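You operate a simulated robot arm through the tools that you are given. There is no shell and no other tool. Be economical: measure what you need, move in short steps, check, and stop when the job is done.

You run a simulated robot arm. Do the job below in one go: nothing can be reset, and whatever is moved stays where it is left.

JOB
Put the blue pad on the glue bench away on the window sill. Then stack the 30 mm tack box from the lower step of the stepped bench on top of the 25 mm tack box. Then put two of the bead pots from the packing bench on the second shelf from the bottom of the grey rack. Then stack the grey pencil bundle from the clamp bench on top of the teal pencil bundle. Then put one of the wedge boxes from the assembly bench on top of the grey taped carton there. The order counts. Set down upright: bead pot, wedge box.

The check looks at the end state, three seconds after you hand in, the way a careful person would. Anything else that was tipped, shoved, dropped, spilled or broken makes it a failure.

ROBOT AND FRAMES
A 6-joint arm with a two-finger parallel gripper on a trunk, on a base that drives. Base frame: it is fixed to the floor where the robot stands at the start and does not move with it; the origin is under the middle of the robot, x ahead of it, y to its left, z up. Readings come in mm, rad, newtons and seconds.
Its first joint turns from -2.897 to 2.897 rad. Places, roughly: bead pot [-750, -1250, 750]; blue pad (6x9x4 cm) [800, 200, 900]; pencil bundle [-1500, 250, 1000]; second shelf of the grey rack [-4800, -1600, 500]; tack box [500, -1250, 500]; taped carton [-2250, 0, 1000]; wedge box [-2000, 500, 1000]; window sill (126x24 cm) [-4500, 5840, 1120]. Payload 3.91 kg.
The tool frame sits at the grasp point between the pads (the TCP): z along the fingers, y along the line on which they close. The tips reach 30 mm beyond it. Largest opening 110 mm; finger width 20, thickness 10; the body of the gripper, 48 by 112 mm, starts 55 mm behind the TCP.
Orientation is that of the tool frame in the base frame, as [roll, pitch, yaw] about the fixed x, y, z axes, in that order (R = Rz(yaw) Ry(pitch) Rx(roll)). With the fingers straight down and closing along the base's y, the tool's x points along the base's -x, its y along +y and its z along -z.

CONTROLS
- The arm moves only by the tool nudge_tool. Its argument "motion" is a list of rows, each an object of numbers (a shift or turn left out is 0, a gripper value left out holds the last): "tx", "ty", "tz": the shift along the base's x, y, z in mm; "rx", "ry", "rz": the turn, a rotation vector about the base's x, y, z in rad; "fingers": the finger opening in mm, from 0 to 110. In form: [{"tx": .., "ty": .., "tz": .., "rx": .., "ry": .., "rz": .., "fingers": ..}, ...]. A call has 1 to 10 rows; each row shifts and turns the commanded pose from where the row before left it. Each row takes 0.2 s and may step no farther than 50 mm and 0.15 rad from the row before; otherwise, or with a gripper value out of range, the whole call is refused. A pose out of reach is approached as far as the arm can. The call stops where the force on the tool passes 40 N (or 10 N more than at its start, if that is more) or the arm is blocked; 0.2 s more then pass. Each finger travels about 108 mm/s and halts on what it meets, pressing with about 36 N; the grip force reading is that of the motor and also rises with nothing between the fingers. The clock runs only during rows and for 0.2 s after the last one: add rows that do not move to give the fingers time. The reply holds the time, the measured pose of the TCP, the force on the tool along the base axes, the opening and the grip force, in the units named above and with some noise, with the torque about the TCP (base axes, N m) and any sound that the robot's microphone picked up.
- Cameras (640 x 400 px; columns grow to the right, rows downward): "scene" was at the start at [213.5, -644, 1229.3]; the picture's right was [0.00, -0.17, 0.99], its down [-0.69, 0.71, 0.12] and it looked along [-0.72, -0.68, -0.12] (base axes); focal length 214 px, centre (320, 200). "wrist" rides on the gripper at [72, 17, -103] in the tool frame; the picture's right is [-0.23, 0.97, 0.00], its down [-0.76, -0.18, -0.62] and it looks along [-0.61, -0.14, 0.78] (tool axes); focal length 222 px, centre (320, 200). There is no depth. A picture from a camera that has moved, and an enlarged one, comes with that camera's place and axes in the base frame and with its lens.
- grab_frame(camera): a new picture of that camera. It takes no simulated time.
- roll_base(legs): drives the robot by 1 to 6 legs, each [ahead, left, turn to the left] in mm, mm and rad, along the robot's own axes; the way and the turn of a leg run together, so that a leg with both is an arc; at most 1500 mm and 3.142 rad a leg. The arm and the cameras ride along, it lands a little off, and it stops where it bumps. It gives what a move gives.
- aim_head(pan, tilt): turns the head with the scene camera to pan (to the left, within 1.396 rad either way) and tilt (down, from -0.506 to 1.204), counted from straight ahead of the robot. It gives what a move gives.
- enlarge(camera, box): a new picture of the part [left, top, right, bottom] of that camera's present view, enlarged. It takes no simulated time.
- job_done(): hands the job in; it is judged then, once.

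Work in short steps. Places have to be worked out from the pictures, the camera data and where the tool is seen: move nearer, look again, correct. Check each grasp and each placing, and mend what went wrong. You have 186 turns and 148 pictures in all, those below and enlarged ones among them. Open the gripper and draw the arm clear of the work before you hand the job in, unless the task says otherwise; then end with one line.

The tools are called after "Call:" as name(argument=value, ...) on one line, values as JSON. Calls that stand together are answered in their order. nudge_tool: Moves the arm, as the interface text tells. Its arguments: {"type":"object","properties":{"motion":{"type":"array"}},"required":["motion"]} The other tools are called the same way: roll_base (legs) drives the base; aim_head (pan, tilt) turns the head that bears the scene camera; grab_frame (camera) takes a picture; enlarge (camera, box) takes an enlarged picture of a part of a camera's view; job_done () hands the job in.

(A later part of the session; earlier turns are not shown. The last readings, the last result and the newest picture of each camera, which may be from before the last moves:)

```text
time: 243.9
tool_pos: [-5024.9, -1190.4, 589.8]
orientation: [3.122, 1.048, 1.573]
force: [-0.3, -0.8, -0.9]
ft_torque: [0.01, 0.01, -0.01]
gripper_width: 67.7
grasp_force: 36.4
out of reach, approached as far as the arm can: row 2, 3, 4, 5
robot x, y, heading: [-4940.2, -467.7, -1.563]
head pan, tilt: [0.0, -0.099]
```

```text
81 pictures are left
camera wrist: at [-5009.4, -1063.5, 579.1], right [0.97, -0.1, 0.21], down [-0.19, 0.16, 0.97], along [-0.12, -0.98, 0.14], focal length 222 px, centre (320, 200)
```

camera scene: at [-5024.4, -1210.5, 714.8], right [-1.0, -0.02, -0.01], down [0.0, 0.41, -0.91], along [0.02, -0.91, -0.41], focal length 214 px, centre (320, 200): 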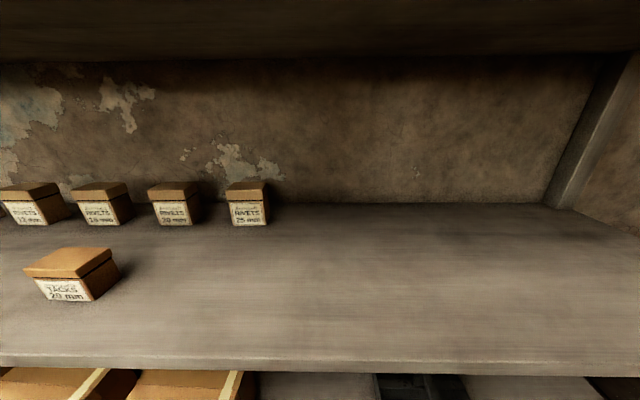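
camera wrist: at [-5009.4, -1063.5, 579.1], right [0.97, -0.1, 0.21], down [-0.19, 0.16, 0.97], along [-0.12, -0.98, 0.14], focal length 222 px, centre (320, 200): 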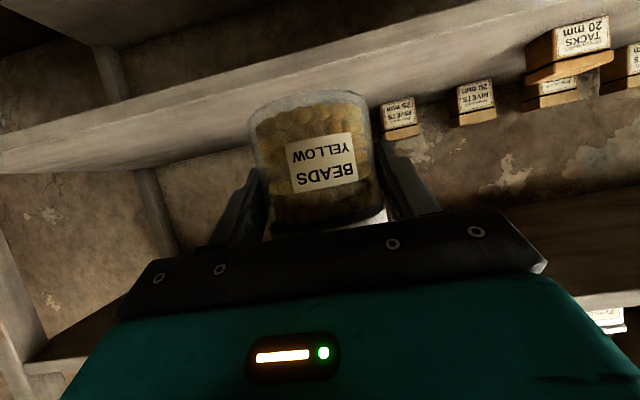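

Shelf 2 top is about z 455, front edge y≈-1357. Lower to TCP 540 and move in above the shelf.

Call:
nudge_tool(motion=[{"ty": -20, "tz": -25}, {"ty": -20, "tz": -20}, {"ty": -35}, {"ty": -35}, {"ty": -35}])

Call:
grab_frame(camera="scene")

Call:
grab_frame(camera="wrist")

```text
time: 245.1
tool_pos: [-5041.7, -1334.8, 553.4]
orientation: [3.126, 1.047, 1.569]
force: [0.1, -0.3, -1.3]
ft_torque: [-0.02, 0.02, 0.02]
gripper_width: 67.7
grasp_force: 36.1
out of reach, approached as far as the arm can: row 1, 2, 4
robot x, y, heading: [-4944.2, -464.7, -1.564]
head pan, tilt: [0.0, -0.099]
```

```text
80 pictures are left
camera scene: at [-5041.5, -1355.2, 676.1], right [-1.0, -0.01, -0.01], down [0.0, 0.41, -0.91], along [0.02, -0.91, -0.41], focal length 214 px, centre (320, 200)
```

scene: 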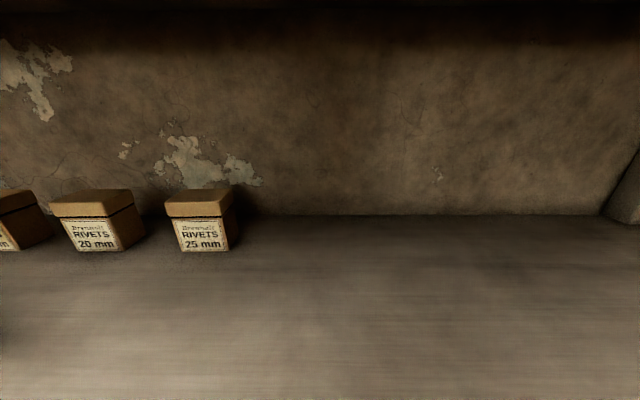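

```text
79 pictures are left
camera wrist: at [-5026.0, -1208.2, 540.4], right [0.97, -0.1, 0.2], down [-0.19, 0.16, 0.97], along [-0.13, -0.98, 0.14], focal length 222 px, centre (320, 200)
```

wrist: 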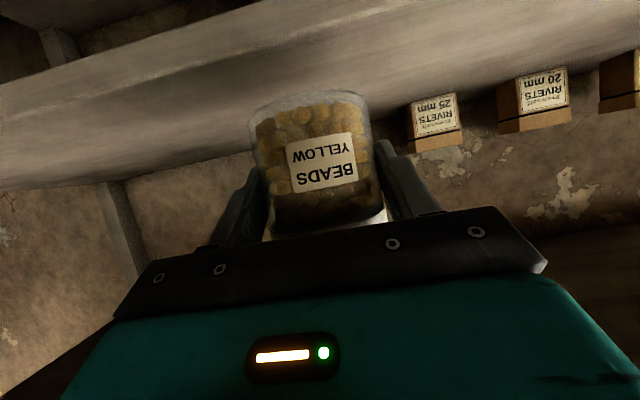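

Continue inward by ~95 mm.

Call:
nudge_tool(motion=[{"ty": -32}, {"ty": -32}, {"ty": -31}])

Call:
grab_frame(camera="wrist")

```text
time: 245.9
tool_pos: [-5041.4, -1431.0, 551.3]
orientation: [3.13, 1.052, 1.57]
force: [0.1, 0.7, -1.4]
ft_torque: [0.04, -0.01, -0.03]
gripper_width: 67.5
grasp_force: 36.0
robot x, y, heading: [-4944.4, -472.3, -1.564]
head pan, tilt: [0.0, -0.099]
```

```text
78 pictures are left
camera wrist: at [-5025.7, -1304.9, 540.4], right [0.97, -0.1, 0.2], down [-0.18, 0.16, 0.97], along [-0.13, -0.98, 0.14], focal length 222 px, centre (320, 200)
```

wrist: 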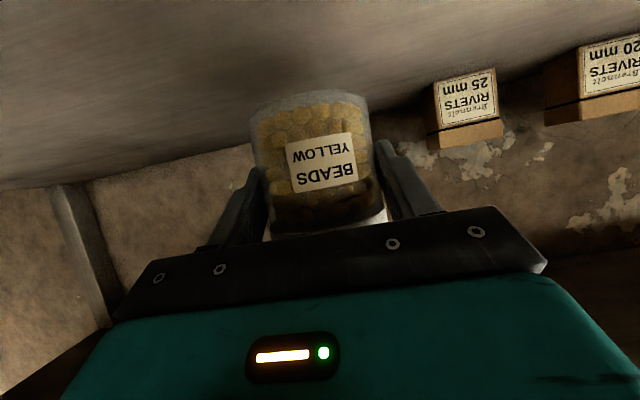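

Lower gently until contact.

Call:
nudge_tool(motion=[{"tz": -10}, {"tz": -8}, {"tz": -5}, {"tz": -5}, {"tz": -4}, {"tz": -4}, {"tz": -4}])

Call:
grab_frame(camera="wrist")

```text
time: 247.5
tool_pos: [-5042.3, -1430.3, 511.9]
orientation: [3.123, 1.05, 1.571]
force: [0.7, 0.0, -1.4]
ft_torque: [0.0, 0.0, 0.02]
gripper_width: 67.9
grasp_force: 36.4
robot x, y, heading: [-4943.4, -468.7, -1.565]
head pan, tilt: [0.0, -0.099]
```

```text
77 pictures are left
camera wrist: at [-5026.9, -1304.3, 499.6], right [0.97, -0.1, 0.21], down [-0.19, 0.16, 0.97], along [-0.13, -0.98, 0.13], focal length 222 px, centre (320, 200)
```

wrist: 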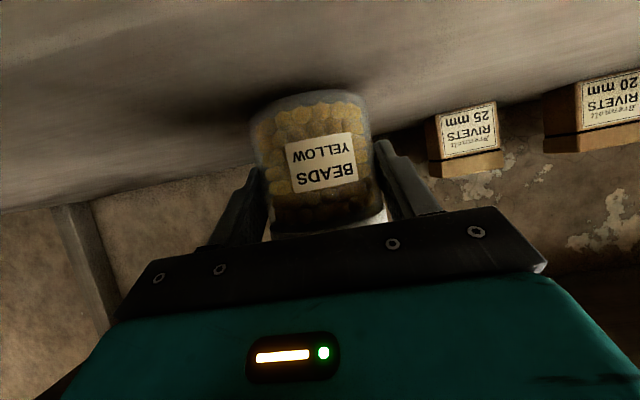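

Close to the shelf now (shadow near). Continue in 3 mm steps.

Call:
nudge_tool(motion=[{"tz": -3}, {"tz": -3}, {"tz": -3}, {"tz": -3}])

```text
time: 248.5
tool_pos: [-5042.6, -1432.3, 502.5]
orientation: [3.118, 1.055, 1.573]
force: [1.6, -0.6, 29.0]
ft_torque: [-0.5, 0.59, 0.13]
gripper_width: 68.2
grasp_force: 36.0
robot x, y, heading: [-4943.6, -472.0, -1.565]
head pan, tilt: [0.0, -0.099]
```

Contact at TCP 502. Ease up, release and retract.

Call:
nudge_tool(motion=[{"tz": 2}, {"fingers": 72}, {"fingers": 80}, {"fingers": 92}, {"fingers": 100}, {}, {"ty": 20, "tz": 5}, {"ty": 40, "tz": 10}, {"ty": 45, "tz": 10}, {"ty": 45, "tz": 10}])

Call:
aim_head(pan=0, tilt=0.2)

Call:
grab_frame(camera="scene")

```text
time: 250.7
tool_pos: [-5045.8, -1280.2, 537.3]
orientation: [3.121, 1.05, 1.564]
force: [0.1, 0.3, 0.1]
ft_torque: [0.03, 0.03, 0.0]
gripper_width: 100.1
grasp_force: 0.0
out of reach, approached as far as the arm can: row 9
robot x, y, heading: [-4940.6, -471.8, -1.569]
head pan, tilt: [0.0, -0.099]
```

```text
time: 251.5
tool_pos: [-5045.6, -1281.0, 536.9]
orientation: [3.119, 1.049, 1.565]
force: [0.6, 0.2, 0.4]
ft_torque: [0.01, 0.01, 0.01]
gripper_width: 100.0
grasp_force: 0.0
robot x, y, heading: [-4941.7, -469.7, -1.564]
head pan, tilt: [0.0, 0.201]
```

```text
76 pictures are left
camera scene: at [-5046.1, -1292.8, 633.8], right [-1.0, -0.01, -0.01], down [0.0, 0.66, -0.75], along [0.02, -0.75, -0.66], focal length 214 px, centre (320, 200)
```

scene: 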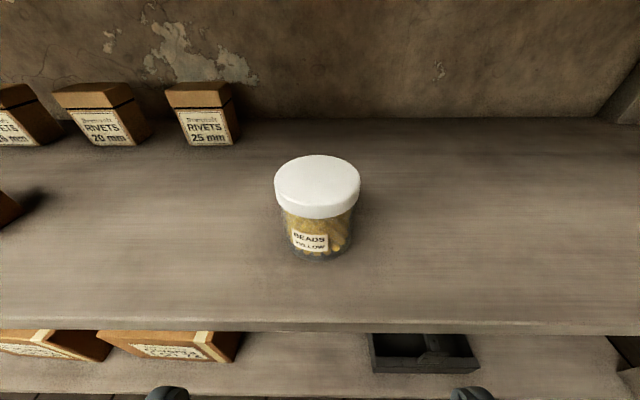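

Pot 1 stands upright. Retract and raise the arm to travel pose.

Call:
nudge_tool(motion=[{"ty": 40, "tz": 20}, {"ty": 35, "tz": 35}, {"ty": 30, "tz": 40}, {"ty": 20, "tz": 45}, {"ty": 20, "tz": 45}, {"ty": 15, "tz": 47}, {"tx": 10, "ty": 15, "tz": 46}, {"tx": 10, "ty": 15, "tz": 46}, {"tx": 20, "ty": 10, "tz": 44}, {"tx": 20, "tz": 45}])

Call:
nudge_tool(motion=[{"tz": 48}, {"tz": 48}, {"tz": 48}, {"tz": 48}, {"tz": 48}, {"tz": 20}])

```text
time: 253.7
tool_pos: [-4986.6, -1080.0, 949.9]
orientation: [3.118, 1.054, 1.559]
force: [-0.4, -0.6, -0.3]
ft_torque: [-0.06, -0.01, 0.03]
gripper_width: 100.1
grasp_force: 0.1
robot x, y, heading: [-4943.0, -472.4, -1.564]
head pan, tilt: [0.0, 0.201]
```

```text
time: 255.1
tool_pos: [-4986.5, -1079.3, 1209.6]
orientation: [3.129, 1.051, 1.57]
force: [0.9, -0.2, 0.5]
ft_torque: [-0.02, 0.02, -0.01]
gripper_width: 100.2
grasp_force: 0.0
robot x, y, heading: [-4941.3, -468.6, -1.565]
head pan, tilt: [0.0, 0.201]
```

Drive back to the packing bench along the same route.

Call:
roll_base(legs=[[0, 0, -1.573], [0, 320, 0], [-1025, 0, 0], [-500, -150, 0], [-1300, 0, 0], [-1290, 0, 0]])

Call:
roll_base(legs=[[0, 0, 1.57], [-180, 0, 0]])

Call:
grab_frame(camera="scene")

```text
time: 280.9
tool_pos: [-1420.0, -551.9, 1210.3]
orientation: [3.132, 1.052, -0.003]
force: [-0.1, 0.3, -0.4]
ft_torque: [-0.01, 0.02, 0.01]
gripper_width: 99.9
grasp_force: 0.1
robot x, y, heading: [-811.2, -600.5, -3.139]
head pan, tilt: [0.0, 0.201]
```

```text
time: 286.2
tool_pos: [-860.2, -1028.4, 1210.8]
orientation: [3.131, 1.049, 1.559]
force: [-0.1, 0.4, 0.2]
ft_torque: [-0.01, 0.01, 0.01]
gripper_width: 99.9
grasp_force: 0.1
robot x, y, heading: [-809.1, -415.1, -1.573]
head pan, tilt: [0.0, 0.201]
```

```text
75 pictures are left
camera scene: at [-860.3, -1041.0, 1307.5], right [-1.0, 0.0, -0.01], down [0.01, 0.66, -0.75], along [0.0, -0.75, -0.66], focal length 214 px, centre (320, 200)
```

scene: 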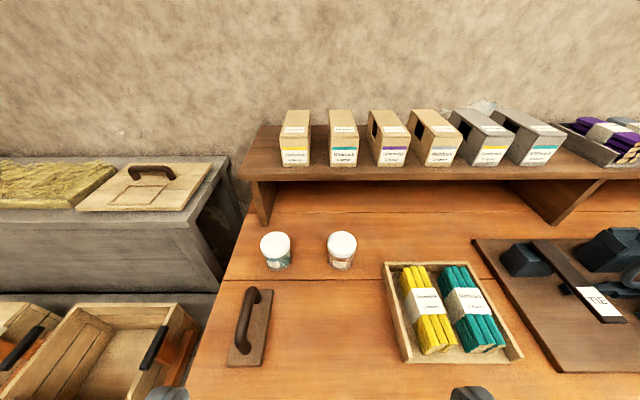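

Amber pot at ≈(-913,-1360). Move base 80 mm ahead and bring the tool to pre-grasp.

Call:
roll_base(legs=[[80, 0, 0]])

Call:
nudge_tool(motion=[{"tx": -10, "ty": -22, "tz": -42}, {"tx": -10, "ty": -22, "tz": -42}, {"tx": -10, "ty": -22, "tz": -42}, {"tx": -10, "ty": -22, "tz": -42}, {"tx": -10, "ty": -22, "tz": -42}, {"tx": -3, "ty": -22, "tz": -42}, {"ty": -22, "tz": -36}])

Call:
grab_frame(camera="scene")

Call:
grab_frame(camera="wrist")

```text
time: 287.2
tool_pos: [-860.6, -1108.4, 1210.5]
orientation: [3.131, 1.052, 1.559]
force: [-0.9, -0.2, -0.8]
ft_torque: [0.01, 0.0, 0.01]
gripper_width: 99.8
grasp_force: 0.1
robot x, y, heading: [-809.2, -500.3, -1.576]
head pan, tilt: [0.0, 0.201]
```

```text
time: 288.9
tool_pos: [-915.4, -1262.8, 923.3]
orientation: [3.132, 1.049, 1.558]
force: [-0.4, 0.2, 0.5]
ft_torque: [0.01, 0.03, -0.06]
gripper_width: 100.0
grasp_force: 0.1
robot x, y, heading: [-811.2, -500.4, -1.575]
head pan, tilt: [0.0, 0.201]
```

```text
74 pictures are left
camera scene: at [-915.2, -1275.2, 1020.3], right [-1.0, 0.0, -0.01], down [0.01, 0.66, -0.75], along [0.0, -0.75, -0.66], focal length 214 px, centre (320, 200)
```

scene: 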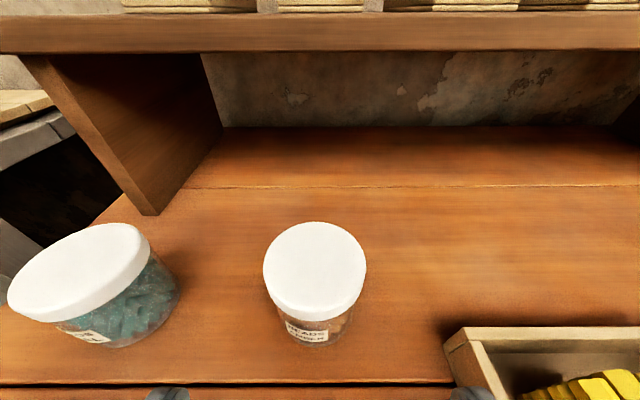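

```text
73 pictures are left
camera wrist: at [-897.8, -1137.1, 911.0], right [0.97, -0.12, 0.2], down [-0.18, 0.16, 0.97], along [-0.15, -0.98, 0.14], focal length 222 px, centre (320, 200)
```

wrist: 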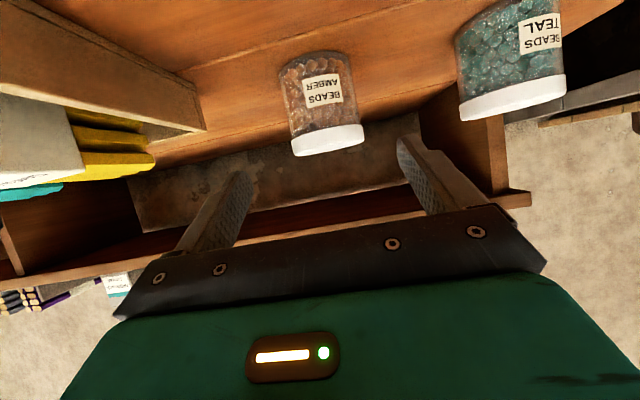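

Amber pot centre ≈(-912,-1350). Approach and close.

Call:
nudge_tool(motion=[{"tx": 1, "ty": -29, "tz": -20}, {"tx": 1, "ty": -29, "tz": -19}, {"tx": 1, "ty": -29, "tz": -19}, {}, {"fingers": 85}, {"fingers": 75}, {"fingers": 65}, {"fingers": 55}, {"fingers": 50}, {"fingers": 50}])

Call:
nudge_tool(motion=[{"tz": 10}, {"tz": 20}, {"tz": 30}])

Call:
grab_frame(camera="wrist")

```text
time: 291.1
tool_pos: [-910.9, -1348.2, 865.3]
orientation: [3.131, 1.052, 1.559]
force: [-1.2, -0.5, -0.1]
ft_torque: [-0.04, 0.02, -0.02]
gripper_width: 68.2
grasp_force: 36.3
robot x, y, heading: [-810.7, -499.3, -1.579]
head pan, tilt: [0.0, 0.201]
```

```text
time: 291.9
tool_pos: [-910.1, -1349.2, 922.9]
orientation: [3.131, 1.051, 1.56]
force: [-0.5, -0.1, -2.3]
ft_torque: [0.0, -0.02, -0.04]
gripper_width: 67.7
grasp_force: 36.3
robot x, y, heading: [-811.0, -499.4, -1.579]
head pan, tilt: [0.0, 0.201]
```

```text
72 pictures are left
camera wrist: at [-892.5, -1223.2, 912.0], right [0.97, -0.11, 0.2], down [-0.18, 0.16, 0.97], along [-0.14, -0.98, 0.14], focal length 222 px, centre (320, 200)
```

wrist: 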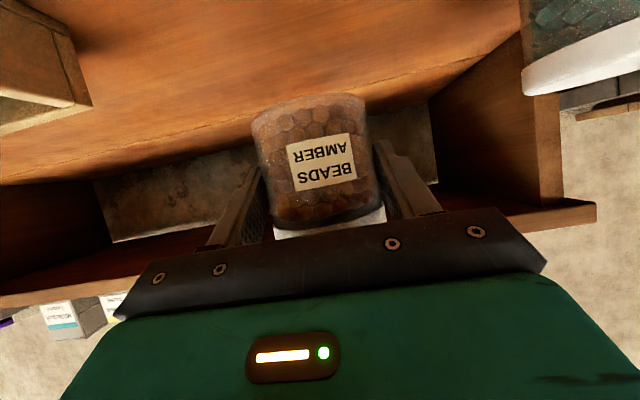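

Amber pot held. Raise, then drive to the rack by the same route.

Call:
nudge_tool(motion=[{"tz": 40}, {"ty": 15, "tz": 40}, {"tx": 7, "ty": 30, "tz": 38}, {"tx": 7, "ty": 30, "tz": 38}, {"tx": 7, "ty": 35, "tz": 35}, {"tx": 7, "ty": 35, "tz": 35}, {"tx": 7, "ty": 35, "tz": 30}, {"tx": 7, "ty": 35, "tz": 25}, {"tx": 7, "ty": 25}])

Call:
roll_base(legs=[[0, 0, -1.563], [300, 150, 0], [1200, 0, 0], [1120, 0, 0], [500, 140, 0], [1015, 0, 0]])

Call:
roll_base(legs=[[0, -310, 0], [0, 0, 1.57]])

```text
time: 293.9
tool_pos: [-861.6, -1108.7, 1206.2]
orientation: [3.133, 1.05, 1.558]
force: [0.2, -0.2, -2.2]
ft_torque: [0.0, 0.01, -0.02]
gripper_width: 67.9
grasp_force: 36.3
robot x, y, heading: [-809.5, -495.3, -1.574]
head pan, tilt: [0.0, 0.201]
```

```text
time: 318.4
tool_pos: [-5559.3, -732.1, 1204.5]
orientation: [3.131, 1.051, -0.01]
force: [0.8, 0.0, -2.1]
ft_torque: [-0.02, -0.06, 0.01]
gripper_width: 67.8
grasp_force: 36.2
robot x, y, heading: [-4948.7, -779.7, 3.143]
head pan, tilt: [0.0, 0.201]
```

```text
time: 324.3
tool_pos: [-5000.9, -1082.6, 1206.6]
orientation: [3.131, 1.049, 1.558]
force: [0.3, -0.3, -2.2]
ft_torque: [0.03, -0.02, 0.0]
gripper_width: 67.7
grasp_force: 35.9
robot x, y, heading: [-4950.6, -474.8, -1.574]
head pan, tilt: [0.0, 0.201]
```

Lower in front of the rack toward x≈-4890.

Call:
nudge_tool(motion=[{"tx": 11, "ty": -12, "tz": -47}, {"tx": 11, "ty": -12, "tz": -47}, {"tx": 11, "ty": -12, "tz": -47}, {"tx": 11, "ty": -12, "tz": -47}, {"tx": 11, "ty": -12, "tz": -47}, {"tx": 11, "ty": -12, "tz": -47}, {"tx": 11, "ty": -12, "tz": -47}, {"tx": 11, "ty": -12, "tz": -47}, {"tx": 11, "ty": -12, "tz": -47}, {"tx": 11, "ty": -12, "tz": -47}])

Call:
nudge_tool(motion=[{"ty": -8, "tz": -45}, {"ty": -8, "tz": -45}, {"ty": -8, "tz": -45}, {"ty": -8, "tz": -30}])

Call:
grab_frame(camera="scene")

```text
time: 326.5
tool_pos: [-4913.9, -1192.9, 748.2]
orientation: [2.849, 0.992, 1.123]
force: [3.9, -1.1, -0.2]
ft_torque: [0.16, 0.14, -0.08]
gripper_width: 67.7
grasp_force: 36.4
out of reach, approached as far as the arm can: row 7
robot x, y, heading: [-4949.4, -472.2, -1.575]
head pan, tilt: [0.0, 0.201]
```

```text
time: 327.5
tool_pos: [-4856.0, -1225.4, 589.5]
orientation: [-3.14, 1.048, 1.563]
force: [-0.3, 0.2, -0.7]
ft_torque: [0.02, 0.0, 0.04]
gripper_width: 67.9
grasp_force: 36.0
out of reach, approached as far as the arm can: row 1, 2, 3, 4
robot x, y, heading: [-4947.9, -474.2, -1.573]
head pan, tilt: [0.0, 0.201]
```

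```text
71 pictures are left
camera scene: at [-4855.4, -1237.4, 688.1], right [-1.0, 0.01, 0.0], down [0.01, 0.66, -0.75], along [-0.01, -0.75, -0.66], focal length 214 px, centre (320, 200)
```

scene: 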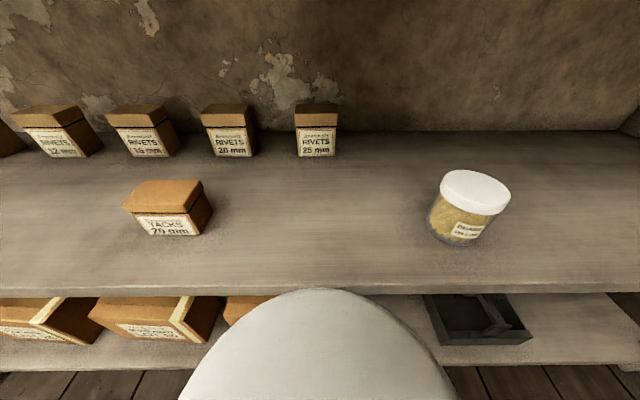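

Here the pot sits midway between the tack box and pot 1. Move in at z≈552.

Call:
nudge_tool(motion=[{"tz": -20}, {"tz": -18}, {"ty": -35}, {"ty": -35}, {"ty": -35}, {"ty": -35}, {"ty": -35}, {"ty": -30}])

Call:
grab_frame(camera="wrist")

```text
time: 329.3
tool_pos: [-4844.5, -1433.3, 563.6]
orientation: [3.131, 1.05, 1.558]
force: [0.9, 0.7, -0.3]
ft_torque: [0.03, -0.03, 0.01]
gripper_width: 67.7
grasp_force: 36.3
out of reach, approached as far as the arm can: row 1, 2, 3, 5
robot x, y, heading: [-4950.3, -471.9, -1.569]
head pan, tilt: [0.0, 0.201]
```

```text
70 pictures are left
camera wrist: at [-4825.9, -1306.9, 551.9], right [0.97, -0.12, 0.2], down [-0.18, 0.16, 0.97], along [-0.15, -0.98, 0.14], focal length 222 px, centre (320, 200)
```

wrist: 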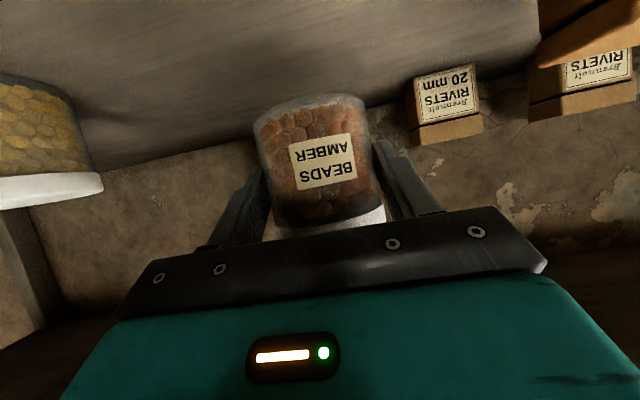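

Lower, shifting 10 mm west for margin.

Call:
nudge_tool(motion=[{"tx": -6, "tz": -15}, {"tx": -6, "tz": -12}, {"tz": -10}, {"tz": -8}, {"tz": -5}, {"tz": -3}, {"tz": -3}, {"tz": -3}])

```text
time: 331.1
tool_pos: [-4839.9, -1434.3, 509.5]
orientation: [3.141, 1.049, 1.559]
force: [0.3, -0.6, -1.5]
ft_torque: [0.04, 0.01, 0.02]
gripper_width: 68.0
grasp_force: 36.3
out of reach, approached as far as the arm can: row 2, 3, 5
robot x, y, heading: [-4947.1, -471.4, -1.576]
head pan, tilt: [0.0, 0.201]
```

Clearance to the tack box is fine. Continue down to contact.

Call:
nudge_tool(motion=[{"tz": -3}, {"tz": -3}, {"tz": -2}, {"tz": -2}])

```text
time: 332.1
tool_pos: [-4837.4, -1435.5, 502.7]
orientation: [3.141, 1.052, 1.557]
force: [-7.2, -0.5, 29.4]
ft_torque: [-0.45, 0.17, -0.11]
gripper_width: 67.6
grasp_force: 36.2
out of reach, approached as far as the arm can: row 1
robot x, y, heading: [-4946.0, -472.4, -1.573]
head pan, tilt: [0.0, 0.201]
```

Contact. Ease up, release and retract.

Call:
nudge_tool(motion=[{"tz": 2}, {"fingers": 72}, {"fingers": 80}, {"fingers": 92}, {"fingers": 98}, {}, {"ty": 20, "tz": 5}, {"ty": 40, "tz": 10}, {"ty": 45, "tz": 10}, {"ty": 45, "tz": 10}])

Call:
grab_frame(camera="scene")

```text
time: 334.3
tool_pos: [-4835.2, -1284.7, 539.0]
orientation: [-3.123, 1.049, 1.587]
force: [-0.5, 0.6, 0.8]
ft_torque: [0.01, 0.0, 0.0]
gripper_width: 98.1
grasp_force: 0.1
out of reach, approached as far as the arm can: row 7, 10
robot x, y, heading: [-4946.2, -474.1, -1.575]
head pan, tilt: [0.0, 0.201]
```

```text
69 pictures are left
camera scene: at [-4833.8, -1297.3, 636.1], right [-1.0, 0.0, 0.01], down [-0.01, 0.66, -0.75], along [-0.01, -0.75, -0.66], focal length 214 px, centre (320, 200)
```

scene: 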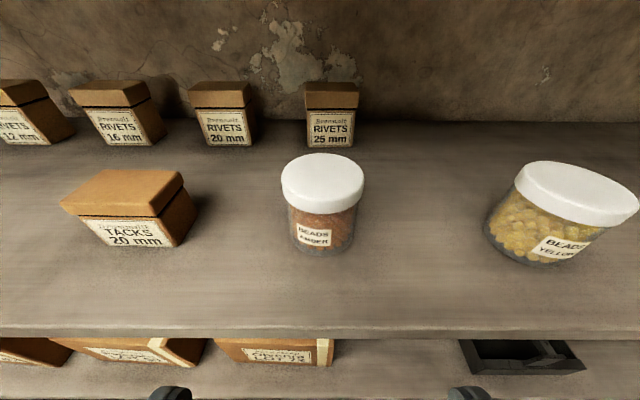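

Both pots stand upright on the second shelf. Retract and raise.

Call:
nudge_tool(motion=[{"ty": 40, "tz": 20}, {"ty": 35, "tz": 35}, {"ty": 30, "tz": 40}, {"ty": 20, "tz": 45}, {"ty": 20, "tz": 45}, {"ty": 15, "tz": 47}, {"ty": 15, "tz": 47}, {"ty": 15, "tz": 47}, {"ty": 10, "tz": 47}, {"tz": 49}])

Call:
nudge_tool(motion=[{"tz": 48}, {"tz": 48}, {"tz": 48}, {"tz": 48}, {"tz": 48}, {"tz": 20}])

```text
time: 336.5
tool_pos: [-4834.2, -1086.6, 961.5]
orientation: [3.13, 1.052, 1.558]
force: [0.0, -0.6, 0.2]
ft_torque: [0.01, 0.0, -0.02]
gripper_width: 98.0
grasp_force: 0.1
robot x, y, heading: [-4946.6, -474.0, -1.578]
head pan, tilt: [0.0, 0.201]
```

```text
time: 337.9
tool_pos: [-4835.5, -1085.0, 1221.5]
orientation: [3.132, 1.049, 1.559]
force: [-0.3, -0.3, -0.7]
ft_torque: [-0.01, -0.01, -0.04]
gripper_width: 97.9
grasp_force: 0.0
robot x, y, heading: [-4949.6, -473.4, -1.577]
head pan, tilt: [0.0, 0.201]
```

Drive back to the south side of the clamp bench and turn to face it.

Call:
roll_base(legs=[[0, 0, -1.564], [0, 315, 0], [-1025, 0, 0], [-500, -150, 0], [-1200, 0, 0], [-650, 0, 0]])

Call:
roll_base(legs=[[0, 0, -1.57]])

Call:
grab_frame(camera="scene")

```text
time: 360.2
tool_pos: [-2191.2, -732.8, 1221.2]
orientation: [3.13, 1.051, 0.004]
force: [0.3, 0.8, -0.1]
ft_torque: [-0.05, 0.02, -0.01]
gripper_width: 97.9
grasp_force: 0.1
robot x, y, heading: [-1576.0, -607.6, -3.131]
head pan, tilt: [0.0, 0.201]
```

```text
time: 364.4
tool_pos: [-1708.0, 1.8, 1221.9]
orientation: [3.129, 1.05, -1.561]
force: [-0.5, -0.1, 0.5]
ft_torque: [-0.02, 0.02, 0.01]
gripper_width: 98.0
grasp_force: 0.0
robot x, y, heading: [-1582.9, -609.0, 1.587]
head pan, tilt: [0.0, 0.201]
```

```text
68 pictures are left
camera scene: at [-1705.7, 15.9, 1318.9], right [1.0, 0.02, -0.01], down [0.01, -0.66, -0.75], along [-0.02, 0.75, -0.66], focal length 214 px, centre (320, 200)
```

scene: 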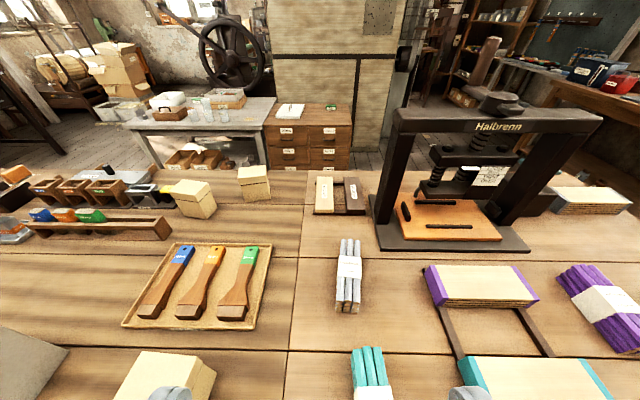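

Grey bundle near (348,278) and teal bundle near (372,375). Tilt down and view more closely.

Call:
aim_head(pan=-0.2, tilt=0.6)

Call:
grab_frame(camera="scene")

```text
time: 365.3
tool_pos: [-1706.3, 1.8, 1221.2]
orientation: [3.13, 1.052, -1.561]
force: [-0.1, 0.5, -0.2]
ft_torque: [0.01, 0.0, 0.01]
gripper_width: 97.9
grasp_force: 0.0
robot x, y, heading: [-1580.4, -611.8, 1.595]
head pan, tilt: [-0.201, 0.6]
```

```text
67 pictures are left
camera scene: at [-1687.8, -7.7, 1290.2], right [0.98, -0.15, 0.09], down [-0.1, -0.89, -0.44], along [0.15, 0.42, -0.89], focal length 214 px, centre (320, 200)
```

scene: 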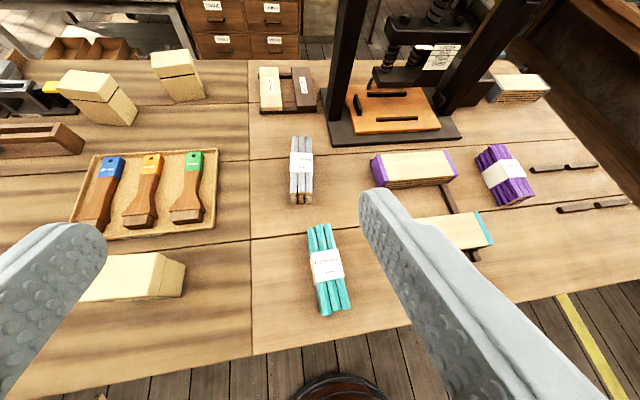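

Grey bundle ≈(-1662,195,~985), teal ≈(-1644,35). Tall press stands right of the grey one, so I keep the tool tilted ~0.6 rad and move above the grey bundle.

Call:
nudge_tool(motion=[{"tx": 10, "ty": 25, "tz": -15, "rx": -0.15}, {"tx": 10, "ty": 30, "tz": -15, "rx": -0.15}, {"tx": 10, "ty": 30, "tz": -15, "rx": -0.15}, {"tx": 8, "ty": 30, "tz": -15}, {"tx": 6, "ty": 20, "tz": -15}])

Call:
aim_head(pan=0, tilt=0.4)

Call:
grab_frame(camera="scene")

Call:
grab_frame(camera="wrist")

```text
time: 366.5
tool_pos: [-1662.6, 135.5, 1146.3]
orientation: [3.125, 0.601, -1.565]
force: [1.4, -0.7, -0.2]
ft_torque: [0.01, 0.0, -0.01]
gripper_width: 98.2
grasp_force: 0.0
robot x, y, heading: [-1580.5, -612.0, 1.587]
head pan, tilt: [-0.201, 0.6]
```

```text
time: 367.2
tool_pos: [-1662.5, 135.5, 1146.7]
orientation: [3.126, 0.599, -1.565]
force: [0.8, 0.1, -0.4]
ft_torque: [-0.05, -0.03, 0.03]
gripper_width: 98.1
grasp_force: 0.1
robot x, y, heading: [-1580.8, -611.9, 1.591]
head pan, tilt: [0.0, 0.4]
```

```text
66 pictures are left
camera scene: at [-1661.8, 176.3, 1217.8], right [1.0, 0.01, -0.01], down [0.01, -0.98, -0.2], along [-0.02, 0.2, -0.98], focal length 214 px, centre (320, 200)
```

scene: 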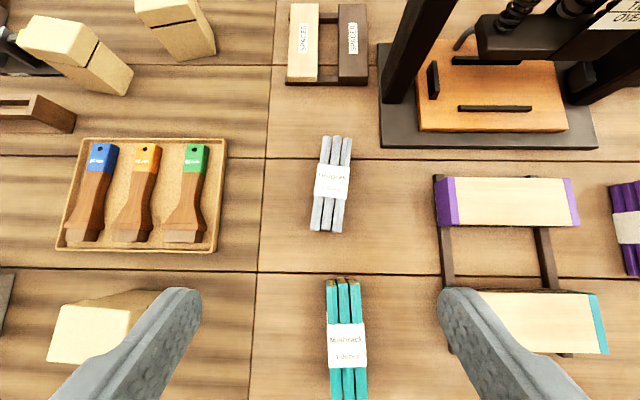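

```text
65 pictures are left
camera wrist: at [-1677.3, 17.8, 1190.2], right [-0.97, 0.17, 0.14], down [0.19, 0.28, 0.94], along [0.12, 0.94, -0.3], focal length 222 px, centre (320, 200)
```

wrist: 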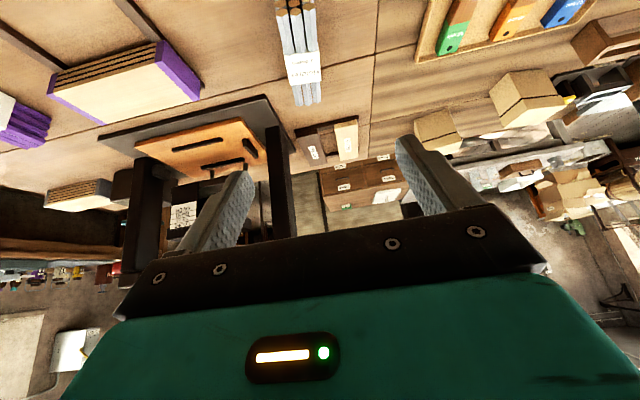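

Grey centre ≈(-1651,270) with z ~890–900. Move to 100 mm above and look again.

Call:
nudge_tool(motion=[{"tx": 4, "ty": 26, "tz": -36}, {"tx": 4, "ty": 26, "tz": -36}, {"tx": 4, "ty": 26, "tz": -36}, {"ty": 26, "tz": -36}])

Call:
grab_frame(camera="scene")

Call:
grab_frame(camera="wrist")

```text
time: 368.2
tool_pos: [-1651.5, 241.0, 1004.2]
orientation: [3.124, 0.603, -1.564]
force: [-0.2, -0.7, 0.1]
ft_torque: [0.02, 0.0, -0.03]
gripper_width: 97.7
grasp_force: 0.0
robot x, y, heading: [-1581.2, -611.6, 1.585]
head pan, tilt: [0.0, 0.4]
```

```text
64 pictures are left
camera scene: at [-1650.0, 280.6, 1075.4], right [1.0, 0.02, -0.01], down [0.01, -0.98, -0.2], along [-0.02, 0.2, -0.98], focal length 214 px, centre (320, 200)
```

scene: 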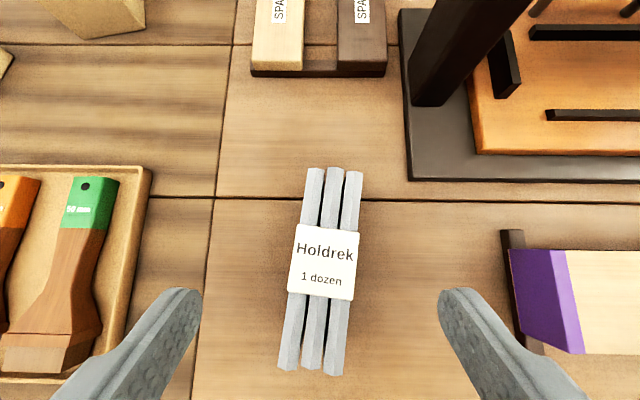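

```text
63 pictures are left
camera wrist: at [-1665.4, 122.1, 1047.5], right [-0.97, 0.17, 0.14], down [0.19, 0.28, 0.94], along [0.12, 0.95, -0.3], focal length 222 px, centre (320, 200)
```

wrist: 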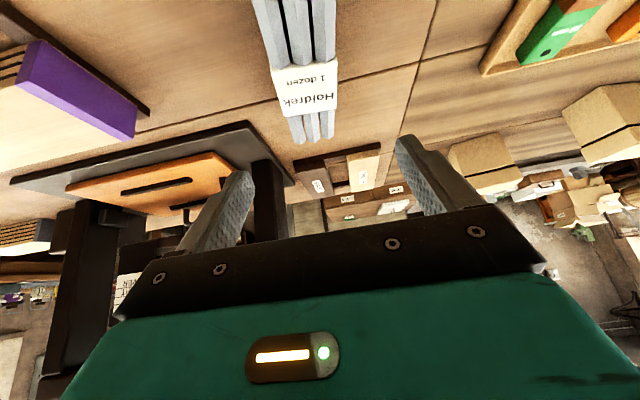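

Bundle top ≈909, bench ≈865, centre (-1650,267), axis turned ~0.11 clockwise. Rotate, descend to TCP z 901.

Call:
nudge_tool(motion=[{"tx": 1, "ty": 8, "tz": -20, "rz": -0.11}, {"ty": 8, "tz": -40}, {"ty": 6, "tz": -30}, {"tz": -8}, {"tz": -5}])

Call:
grab_frame(camera="wrist")

Call:
grab_frame(camera="scene")

```text
time: 369.4
tool_pos: [-1649.8, 261.5, 898.1]
orientation: [3.126, 0.599, -1.673]
force: [-0.6, 0.7, 0.5]
ft_torque: [-0.01, 0.0, 0.01]
gripper_width: 98.2
grasp_force: 0.1
robot x, y, heading: [-1582.1, -605.8, 1.584]
head pan, tilt: [0.0, 0.4]
```

```text
62 pictures are left
camera wrist: at [-1677.2, 146.6, 943.4], right [-0.95, 0.28, 0.14], down [0.22, 0.26, 0.94], along [0.23, 0.93, -0.3], focal length 222 px, centre (320, 200)
```

wrist: 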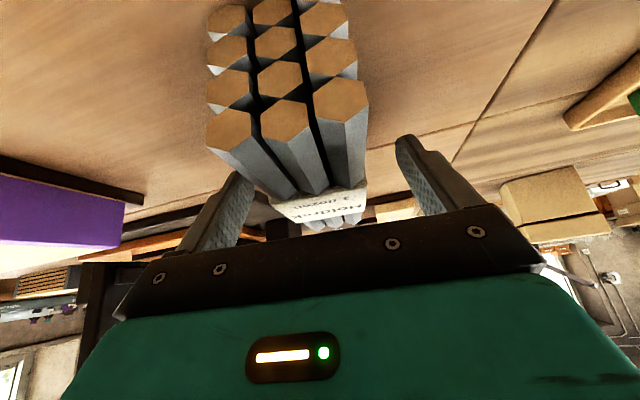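

```text
61 pictures are left
camera scene: at [-1644.5, 302.5, 970.9], right [1.0, -0.1, -0.01], down [-0.1, -0.98, -0.2], along [0.01, 0.2, -0.98], focal length 214 px, centre (320, 200)
```

scene: 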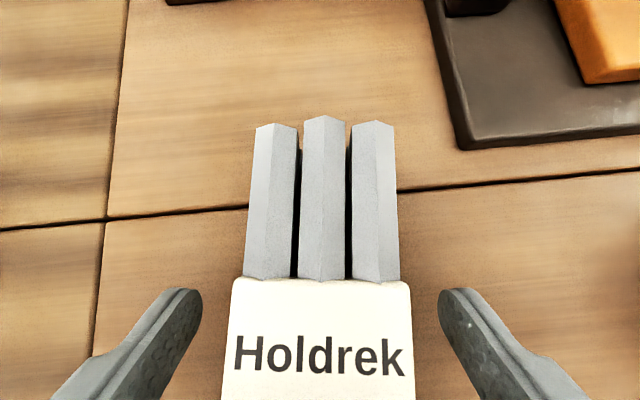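

Well aligned. Close on the bundle gently and lift.

Call:
nudge_tool(motion=[{"fingers": 80}, {"fingers": 65}, {"fingers": 55}, {"fingers": 45}, {"fingers": 35}, {"fingers": 35}, {"fingers": 35}])

Call:
nudge_tool(motion=[{"tz": 10}, {"tz": 25}, {"tz": 40}, {"tz": 40}])

Call:
grab_frame(camera="wrist")

```text
time: 371.0
tool_pos: [-1650.4, 262.0, 899.8]
orientation: [3.126, 0.601, -1.674]
force: [-2.0, 0.9, 4.8]
ft_torque: [-0.04, -0.06, -0.09]
gripper_width: 47.7
grasp_force: 35.9
robot x, y, heading: [-1579.5, -608.8, 1.589]
head pan, tilt: [0.0, 0.4]
```

```text
time: 372.0
tool_pos: [-1648.9, 262.9, 1014.5]
orientation: [3.126, 0.597, -1.675]
force: [0.1, 0.3, -3.1]
ft_torque: [-0.01, 0.01, 0.0]
gripper_width: 47.6
grasp_force: 35.9
robot x, y, heading: [-1581.8, -605.8, 1.592]
head pan, tilt: [0.0, 0.4]
```

```text
60 pictures are left
camera wrist: at [-1676.1, 147.6, 1057.9], right [-0.95, 0.28, 0.14], down [0.22, 0.26, 0.94], along [0.23, 0.93, -0.31], focal length 222 px, centre (320, 200)
```

wrist: 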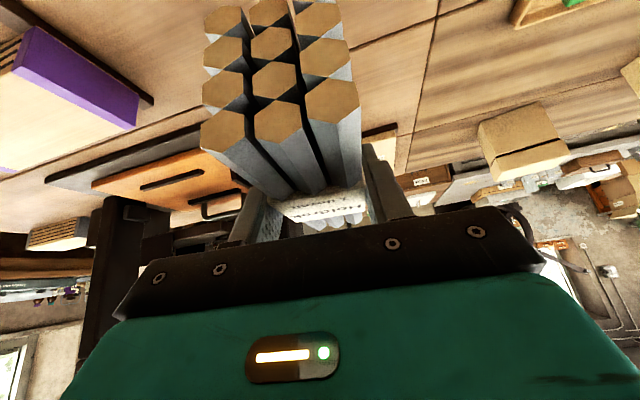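

Bundle held. Move over the teal bundle (≈(-1636,43), axis turned ~0.1 the other way), rotating +0.21.

Call:
nudge_tool(motion=[{"tx": 2, "ty": -36, "rz": 0.05}, {"tx": 2, "ty": -36, "rz": 0.05}, {"tx": 2, "ty": -36, "rz": 0.05}, {"tx": 2, "ty": -36, "rz": 0.06}, {"tx": 2, "ty": -36}])

Call:
aim_head(pan=0, tilt=0.75)

Call:
grab_frame(camera="scene")

Call:
grab_frame(camera="wrist")

```text
time: 373.2
tool_pos: [-1638.9, 82.4, 1013.1]
orientation: [3.126, 0.599, -1.464]
force: [1.1, 0.4, -2.8]
ft_torque: [-0.03, 0.02, -0.01]
gripper_width: 47.7
grasp_force: 35.6
robot x, y, heading: [-1581.4, -610.7, 1.589]
head pan, tilt: [0.0, 0.4]
```

```text
time: 374.0
tool_pos: [-1640.3, 82.2, 1015.1]
orientation: [3.126, 0.6, -1.463]
force: [0.0, -0.1, -2.1]
ft_torque: [0.0, -0.02, -0.03]
gripper_width: 47.6
grasp_force: 36.5
robot x, y, heading: [-1578.1, -607.8, 1.587]
head pan, tilt: [0.0, 0.75]
```

```text
59 pictures are left
camera scene: at [-1639.0, 91.2, 1076.6], right [0.99, 0.11, -0.01], down [0.12, -0.98, 0.15], along [0.0, -0.15, -0.99], focal length 214 px, centre (320, 200)
```

scene: 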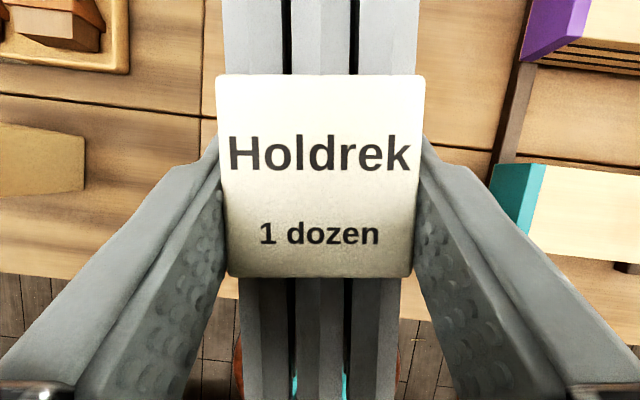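

```text
58 pictures are left
camera wrist: at [-1642.0, -37.2, 1058.5], right [-0.99, 0.07, 0.14], down [0.16, 0.3, 0.94], along [0.03, 0.95, -0.3], focal length 222 px, centre (320, 200)
```

wrist: 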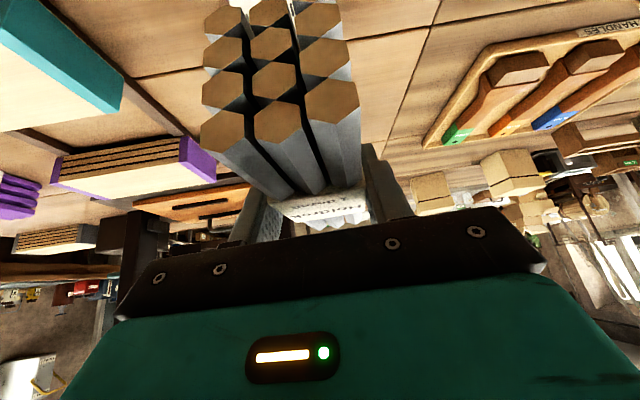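

The held bundle hides the teal one. Shift aside 130 mm to measure the teal bundle precisely.

Call:
nudge_tool(motion=[{"tx": -45}, {"tx": -45}, {"tx": -40}])

Call:
aim_head(pan=-0.5, tilt=0.9)

Call:
grab_frame(camera="scene")

```text
time: 374.8
tool_pos: [-1769.2, 82.8, 1016.0]
orientation: [3.125, 0.602, -1.466]
force: [0.3, -0.4, -2.1]
ft_torque: [-0.02, 0.02, -0.03]
gripper_width: 47.6
grasp_force: 35.9
robot x, y, heading: [-1581.8, -610.8, 1.589]
head pan, tilt: [0.0, 0.75]
```

```text
time: 375.8
tool_pos: [-1769.3, 82.7, 1015.7]
orientation: [3.125, 0.6, -1.465]
force: [-0.4, 0.2, -2.2]
ft_torque: [0.03, 0.0, 0.0]
gripper_width: 47.7
grasp_force: 36.3
robot x, y, heading: [-1583.1, -607.9, 1.587]
head pan, tilt: [-0.499, 0.901]
```

```text
57 pictures are left
camera scene: at [-1730.4, 76.8, 1083.8], right [0.91, -0.17, 0.38], down [-0.27, -0.94, 0.22], along [0.32, -0.3, -0.9], focal length 214 px, centre (320, 200)
```

scene: 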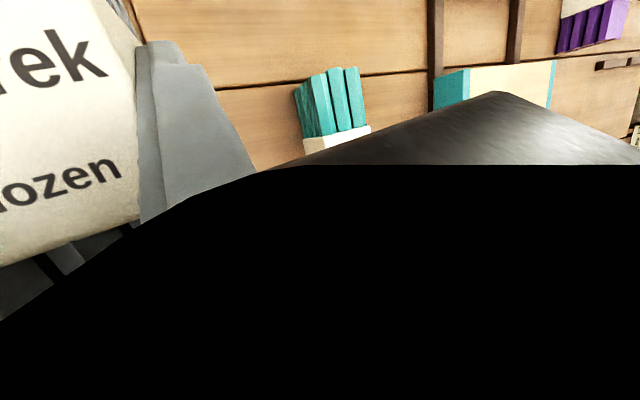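

Blocked by the hand; use less tilt.

Call:
aim_head(pan=-0.6, tilt=0.4)

Call:
grab_frame(camera="scene")

```text
time: 376.7
tool_pos: [-1769.1, 82.1, 1015.7]
orientation: [3.125, 0.601, -1.464]
force: [-0.6, -0.2, -2.5]
ft_torque: [-0.01, -0.01, 0.01]
gripper_width: 47.9
grasp_force: 35.1
robot x, y, heading: [-1579.9, -607.4, 1.59]
head pan, tilt: [-0.6, 0.4]
```

```text
56 pictures are left
camera scene: at [-1718.7, 119.6, 1099.5], right [0.86, -0.22, 0.45], down [-0.11, -0.96, -0.25], along [0.49, 0.17, -0.85], focal length 214 px, centre (320, 200)
```

scene: 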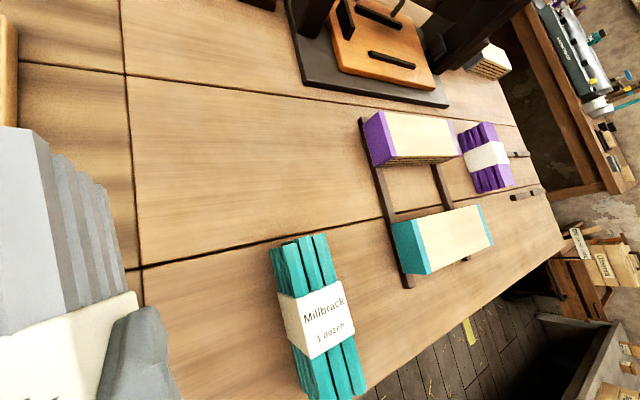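

Teal bundle centre ≈(-1631,49), axis ≈-0.07. Move over it and lower to just above.

Call:
nudge_tool(motion=[{"tx": 46, "ty": -12, "rz": -0.03}, {"tx": 46, "ty": -12}, {"tx": 46, "ty": -13}, {"tz": -20}, {"tz": -20}, {"tz": -10}])

Call:
aim_head(pan=-1.2, tilt=0.6)

Call:
grab_frame(camera="scene")

Call:
grab_frame(camera="wrist")

```text
time: 378.1
tool_pos: [-1631.5, 43.3, 964.7]
orientation: [3.128, 0.602, -1.494]
force: [0.5, 1.0, -2.5]
ft_torque: [0.0, -0.04, 0.01]
gripper_width: 47.7
grasp_force: 36.1
robot x, y, heading: [-1579.8, -608.2, 1.592]
head pan, tilt: [-0.6, 0.4]
```

```text
time: 379.1
tool_pos: [-1631.2, 44.2, 964.4]
orientation: [3.126, 0.602, -1.496]
force: [-1.3, -0.4, -2.9]
ft_torque: [-0.03, 0.01, 0.0]
gripper_width: 47.6
grasp_force: 35.6
robot x, y, heading: [-1580.7, -612.1, 1.586]
head pan, tilt: [-1.201, 0.6]
```

```text
55 pictures are left
camera scene: at [-1546.6, 43.0, 1075.0], right [0.42, -0.49, 0.76], down [-0.46, -0.84, -0.29], along [0.78, -0.23, -0.58], focal length 214 px, centre (320, 200)
```

scene: 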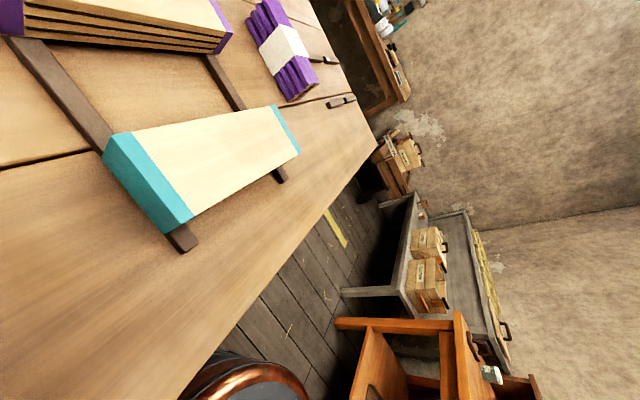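

```text
54 pictures are left
camera wrist: at [-1637.7, -74.1, 1008.8], right [-0.98, 0.1, 0.14], down [0.17, 0.29, 0.94], along [0.06, 0.95, -0.3], focal length 222 px, centre (320, 200)
```

wrist: 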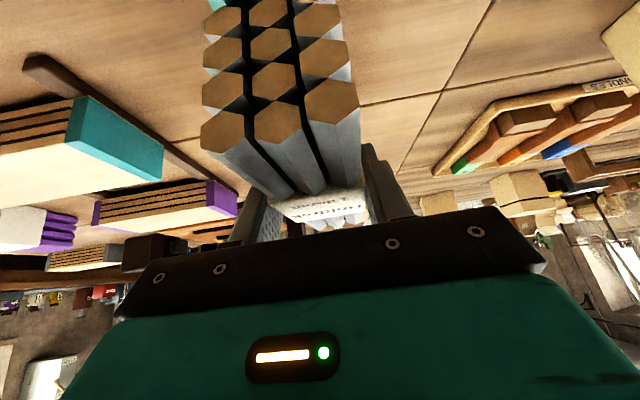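

Lower slowly toward contact.

Call:
nudge_tool(motion=[{"tz": -5}, {"tz": -4}, {"tz": -3}])

Call:
enlarge(camera="wrist", box=[160, 0, 400, 150])

```text
time: 379.9
tool_pos: [-1632.6, 46.2, 958.7]
orientation: [3.124, 0.611, -1.494]
force: [0.0, -1.2, 9.4]
ft_torque: [-0.77, -0.28, -0.12]
gripper_width: 48.0
grasp_force: 35.9
robot x, y, heading: [-1581.0, -605.8, 1.589]
head pan, tilt: [-1.201, 0.6]
stopped in row 3: the force on the tool passed its limit at 46 N (the readings are from after the stop); the commanded pose is now the measured one
```

```text
2.67 times, centred on (280, 75) of wrist
camera zoom: at [-1637.9, -74.2, 1001.8], right [-0.98, 0.1, 0.14], down [0.17, 0.28, 0.94], along [0.06, 0.95, -0.29], focal length 592 px, centre (427, 533)
```

zoom: 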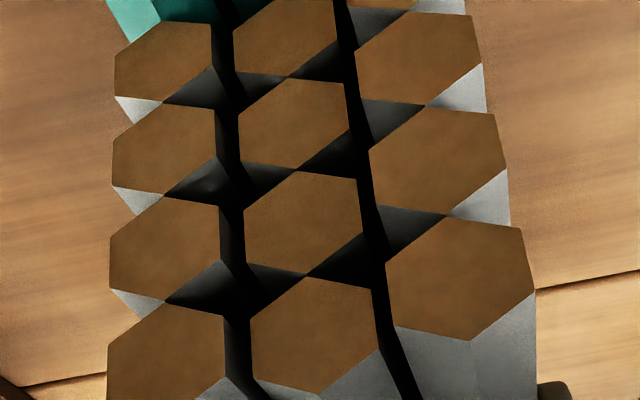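

Contact, laterally flush with the teal bundle. Release gradually and withdraw upward.

Call:
nudge_tool(motion=[{"tz": 1}, {"fingers": 52}, {"fingers": 58}, {"fingers": 68}, {"fingers": 80}, {"fingers": 85}, {}, {"tz": 15}, {"tz": 30}, {"tz": 40}])

Call:
aim_head(pan=0, tilt=0.8)

Call:
grab_frame(camera="scene")

Call:
grab_frame(camera="wrist")

```text
time: 382.1
tool_pos: [-1632.7, 46.7, 1042.9]
orientation: [3.125, 0.609, -1.496]
force: [-0.7, 1.1, -0.7]
ft_torque: [-0.03, 0.02, -0.01]
gripper_width: 85.0
grasp_force: 0.1
robot x, y, heading: [-1583.0, -611.9, 1.588]
head pan, tilt: [-1.201, 0.6]
```

```text
time: 383.5
tool_pos: [-1632.1, 46.4, 1042.4]
orientation: [3.125, 0.607, -1.497]
force: [0.3, -0.4, 0.8]
ft_torque: [-0.01, 0.0, 0.03]
gripper_width: 84.9
grasp_force: 0.1
robot x, y, heading: [-1578.9, -609.8, 1.585]
head pan, tilt: [0.0, 0.799]
```

```text
52 pictures are left
camera scene: at [-1631.1, 49.9, 1104.6], right [1.0, 0.08, -0.01], down [0.09, -0.98, 0.19], along [0.0, -0.19, -0.98], focal length 214 px, centre (320, 200)
```

scene: 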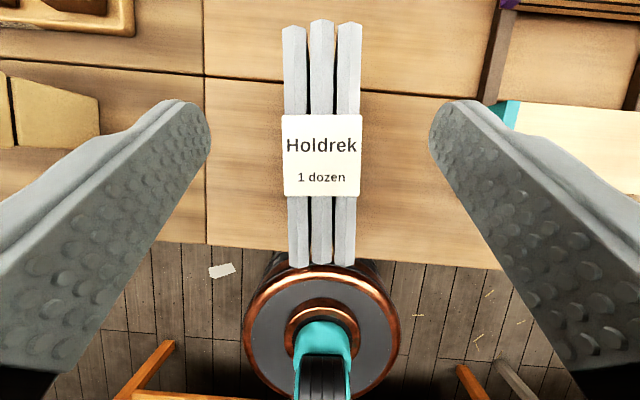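

```text
51 pictures are left
camera wrist: at [-1638.4, -73.6, 1085.9], right [-0.98, 0.1, 0.14], down [0.17, 0.28, 0.94], along [0.06, 0.95, -0.3], focal length 222 px, centre (320, 200)
```

wrist: 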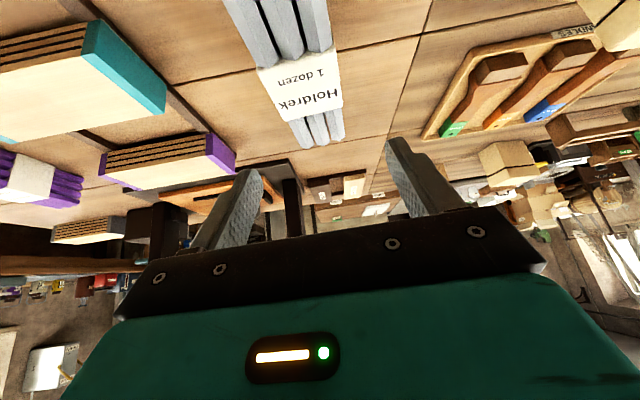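

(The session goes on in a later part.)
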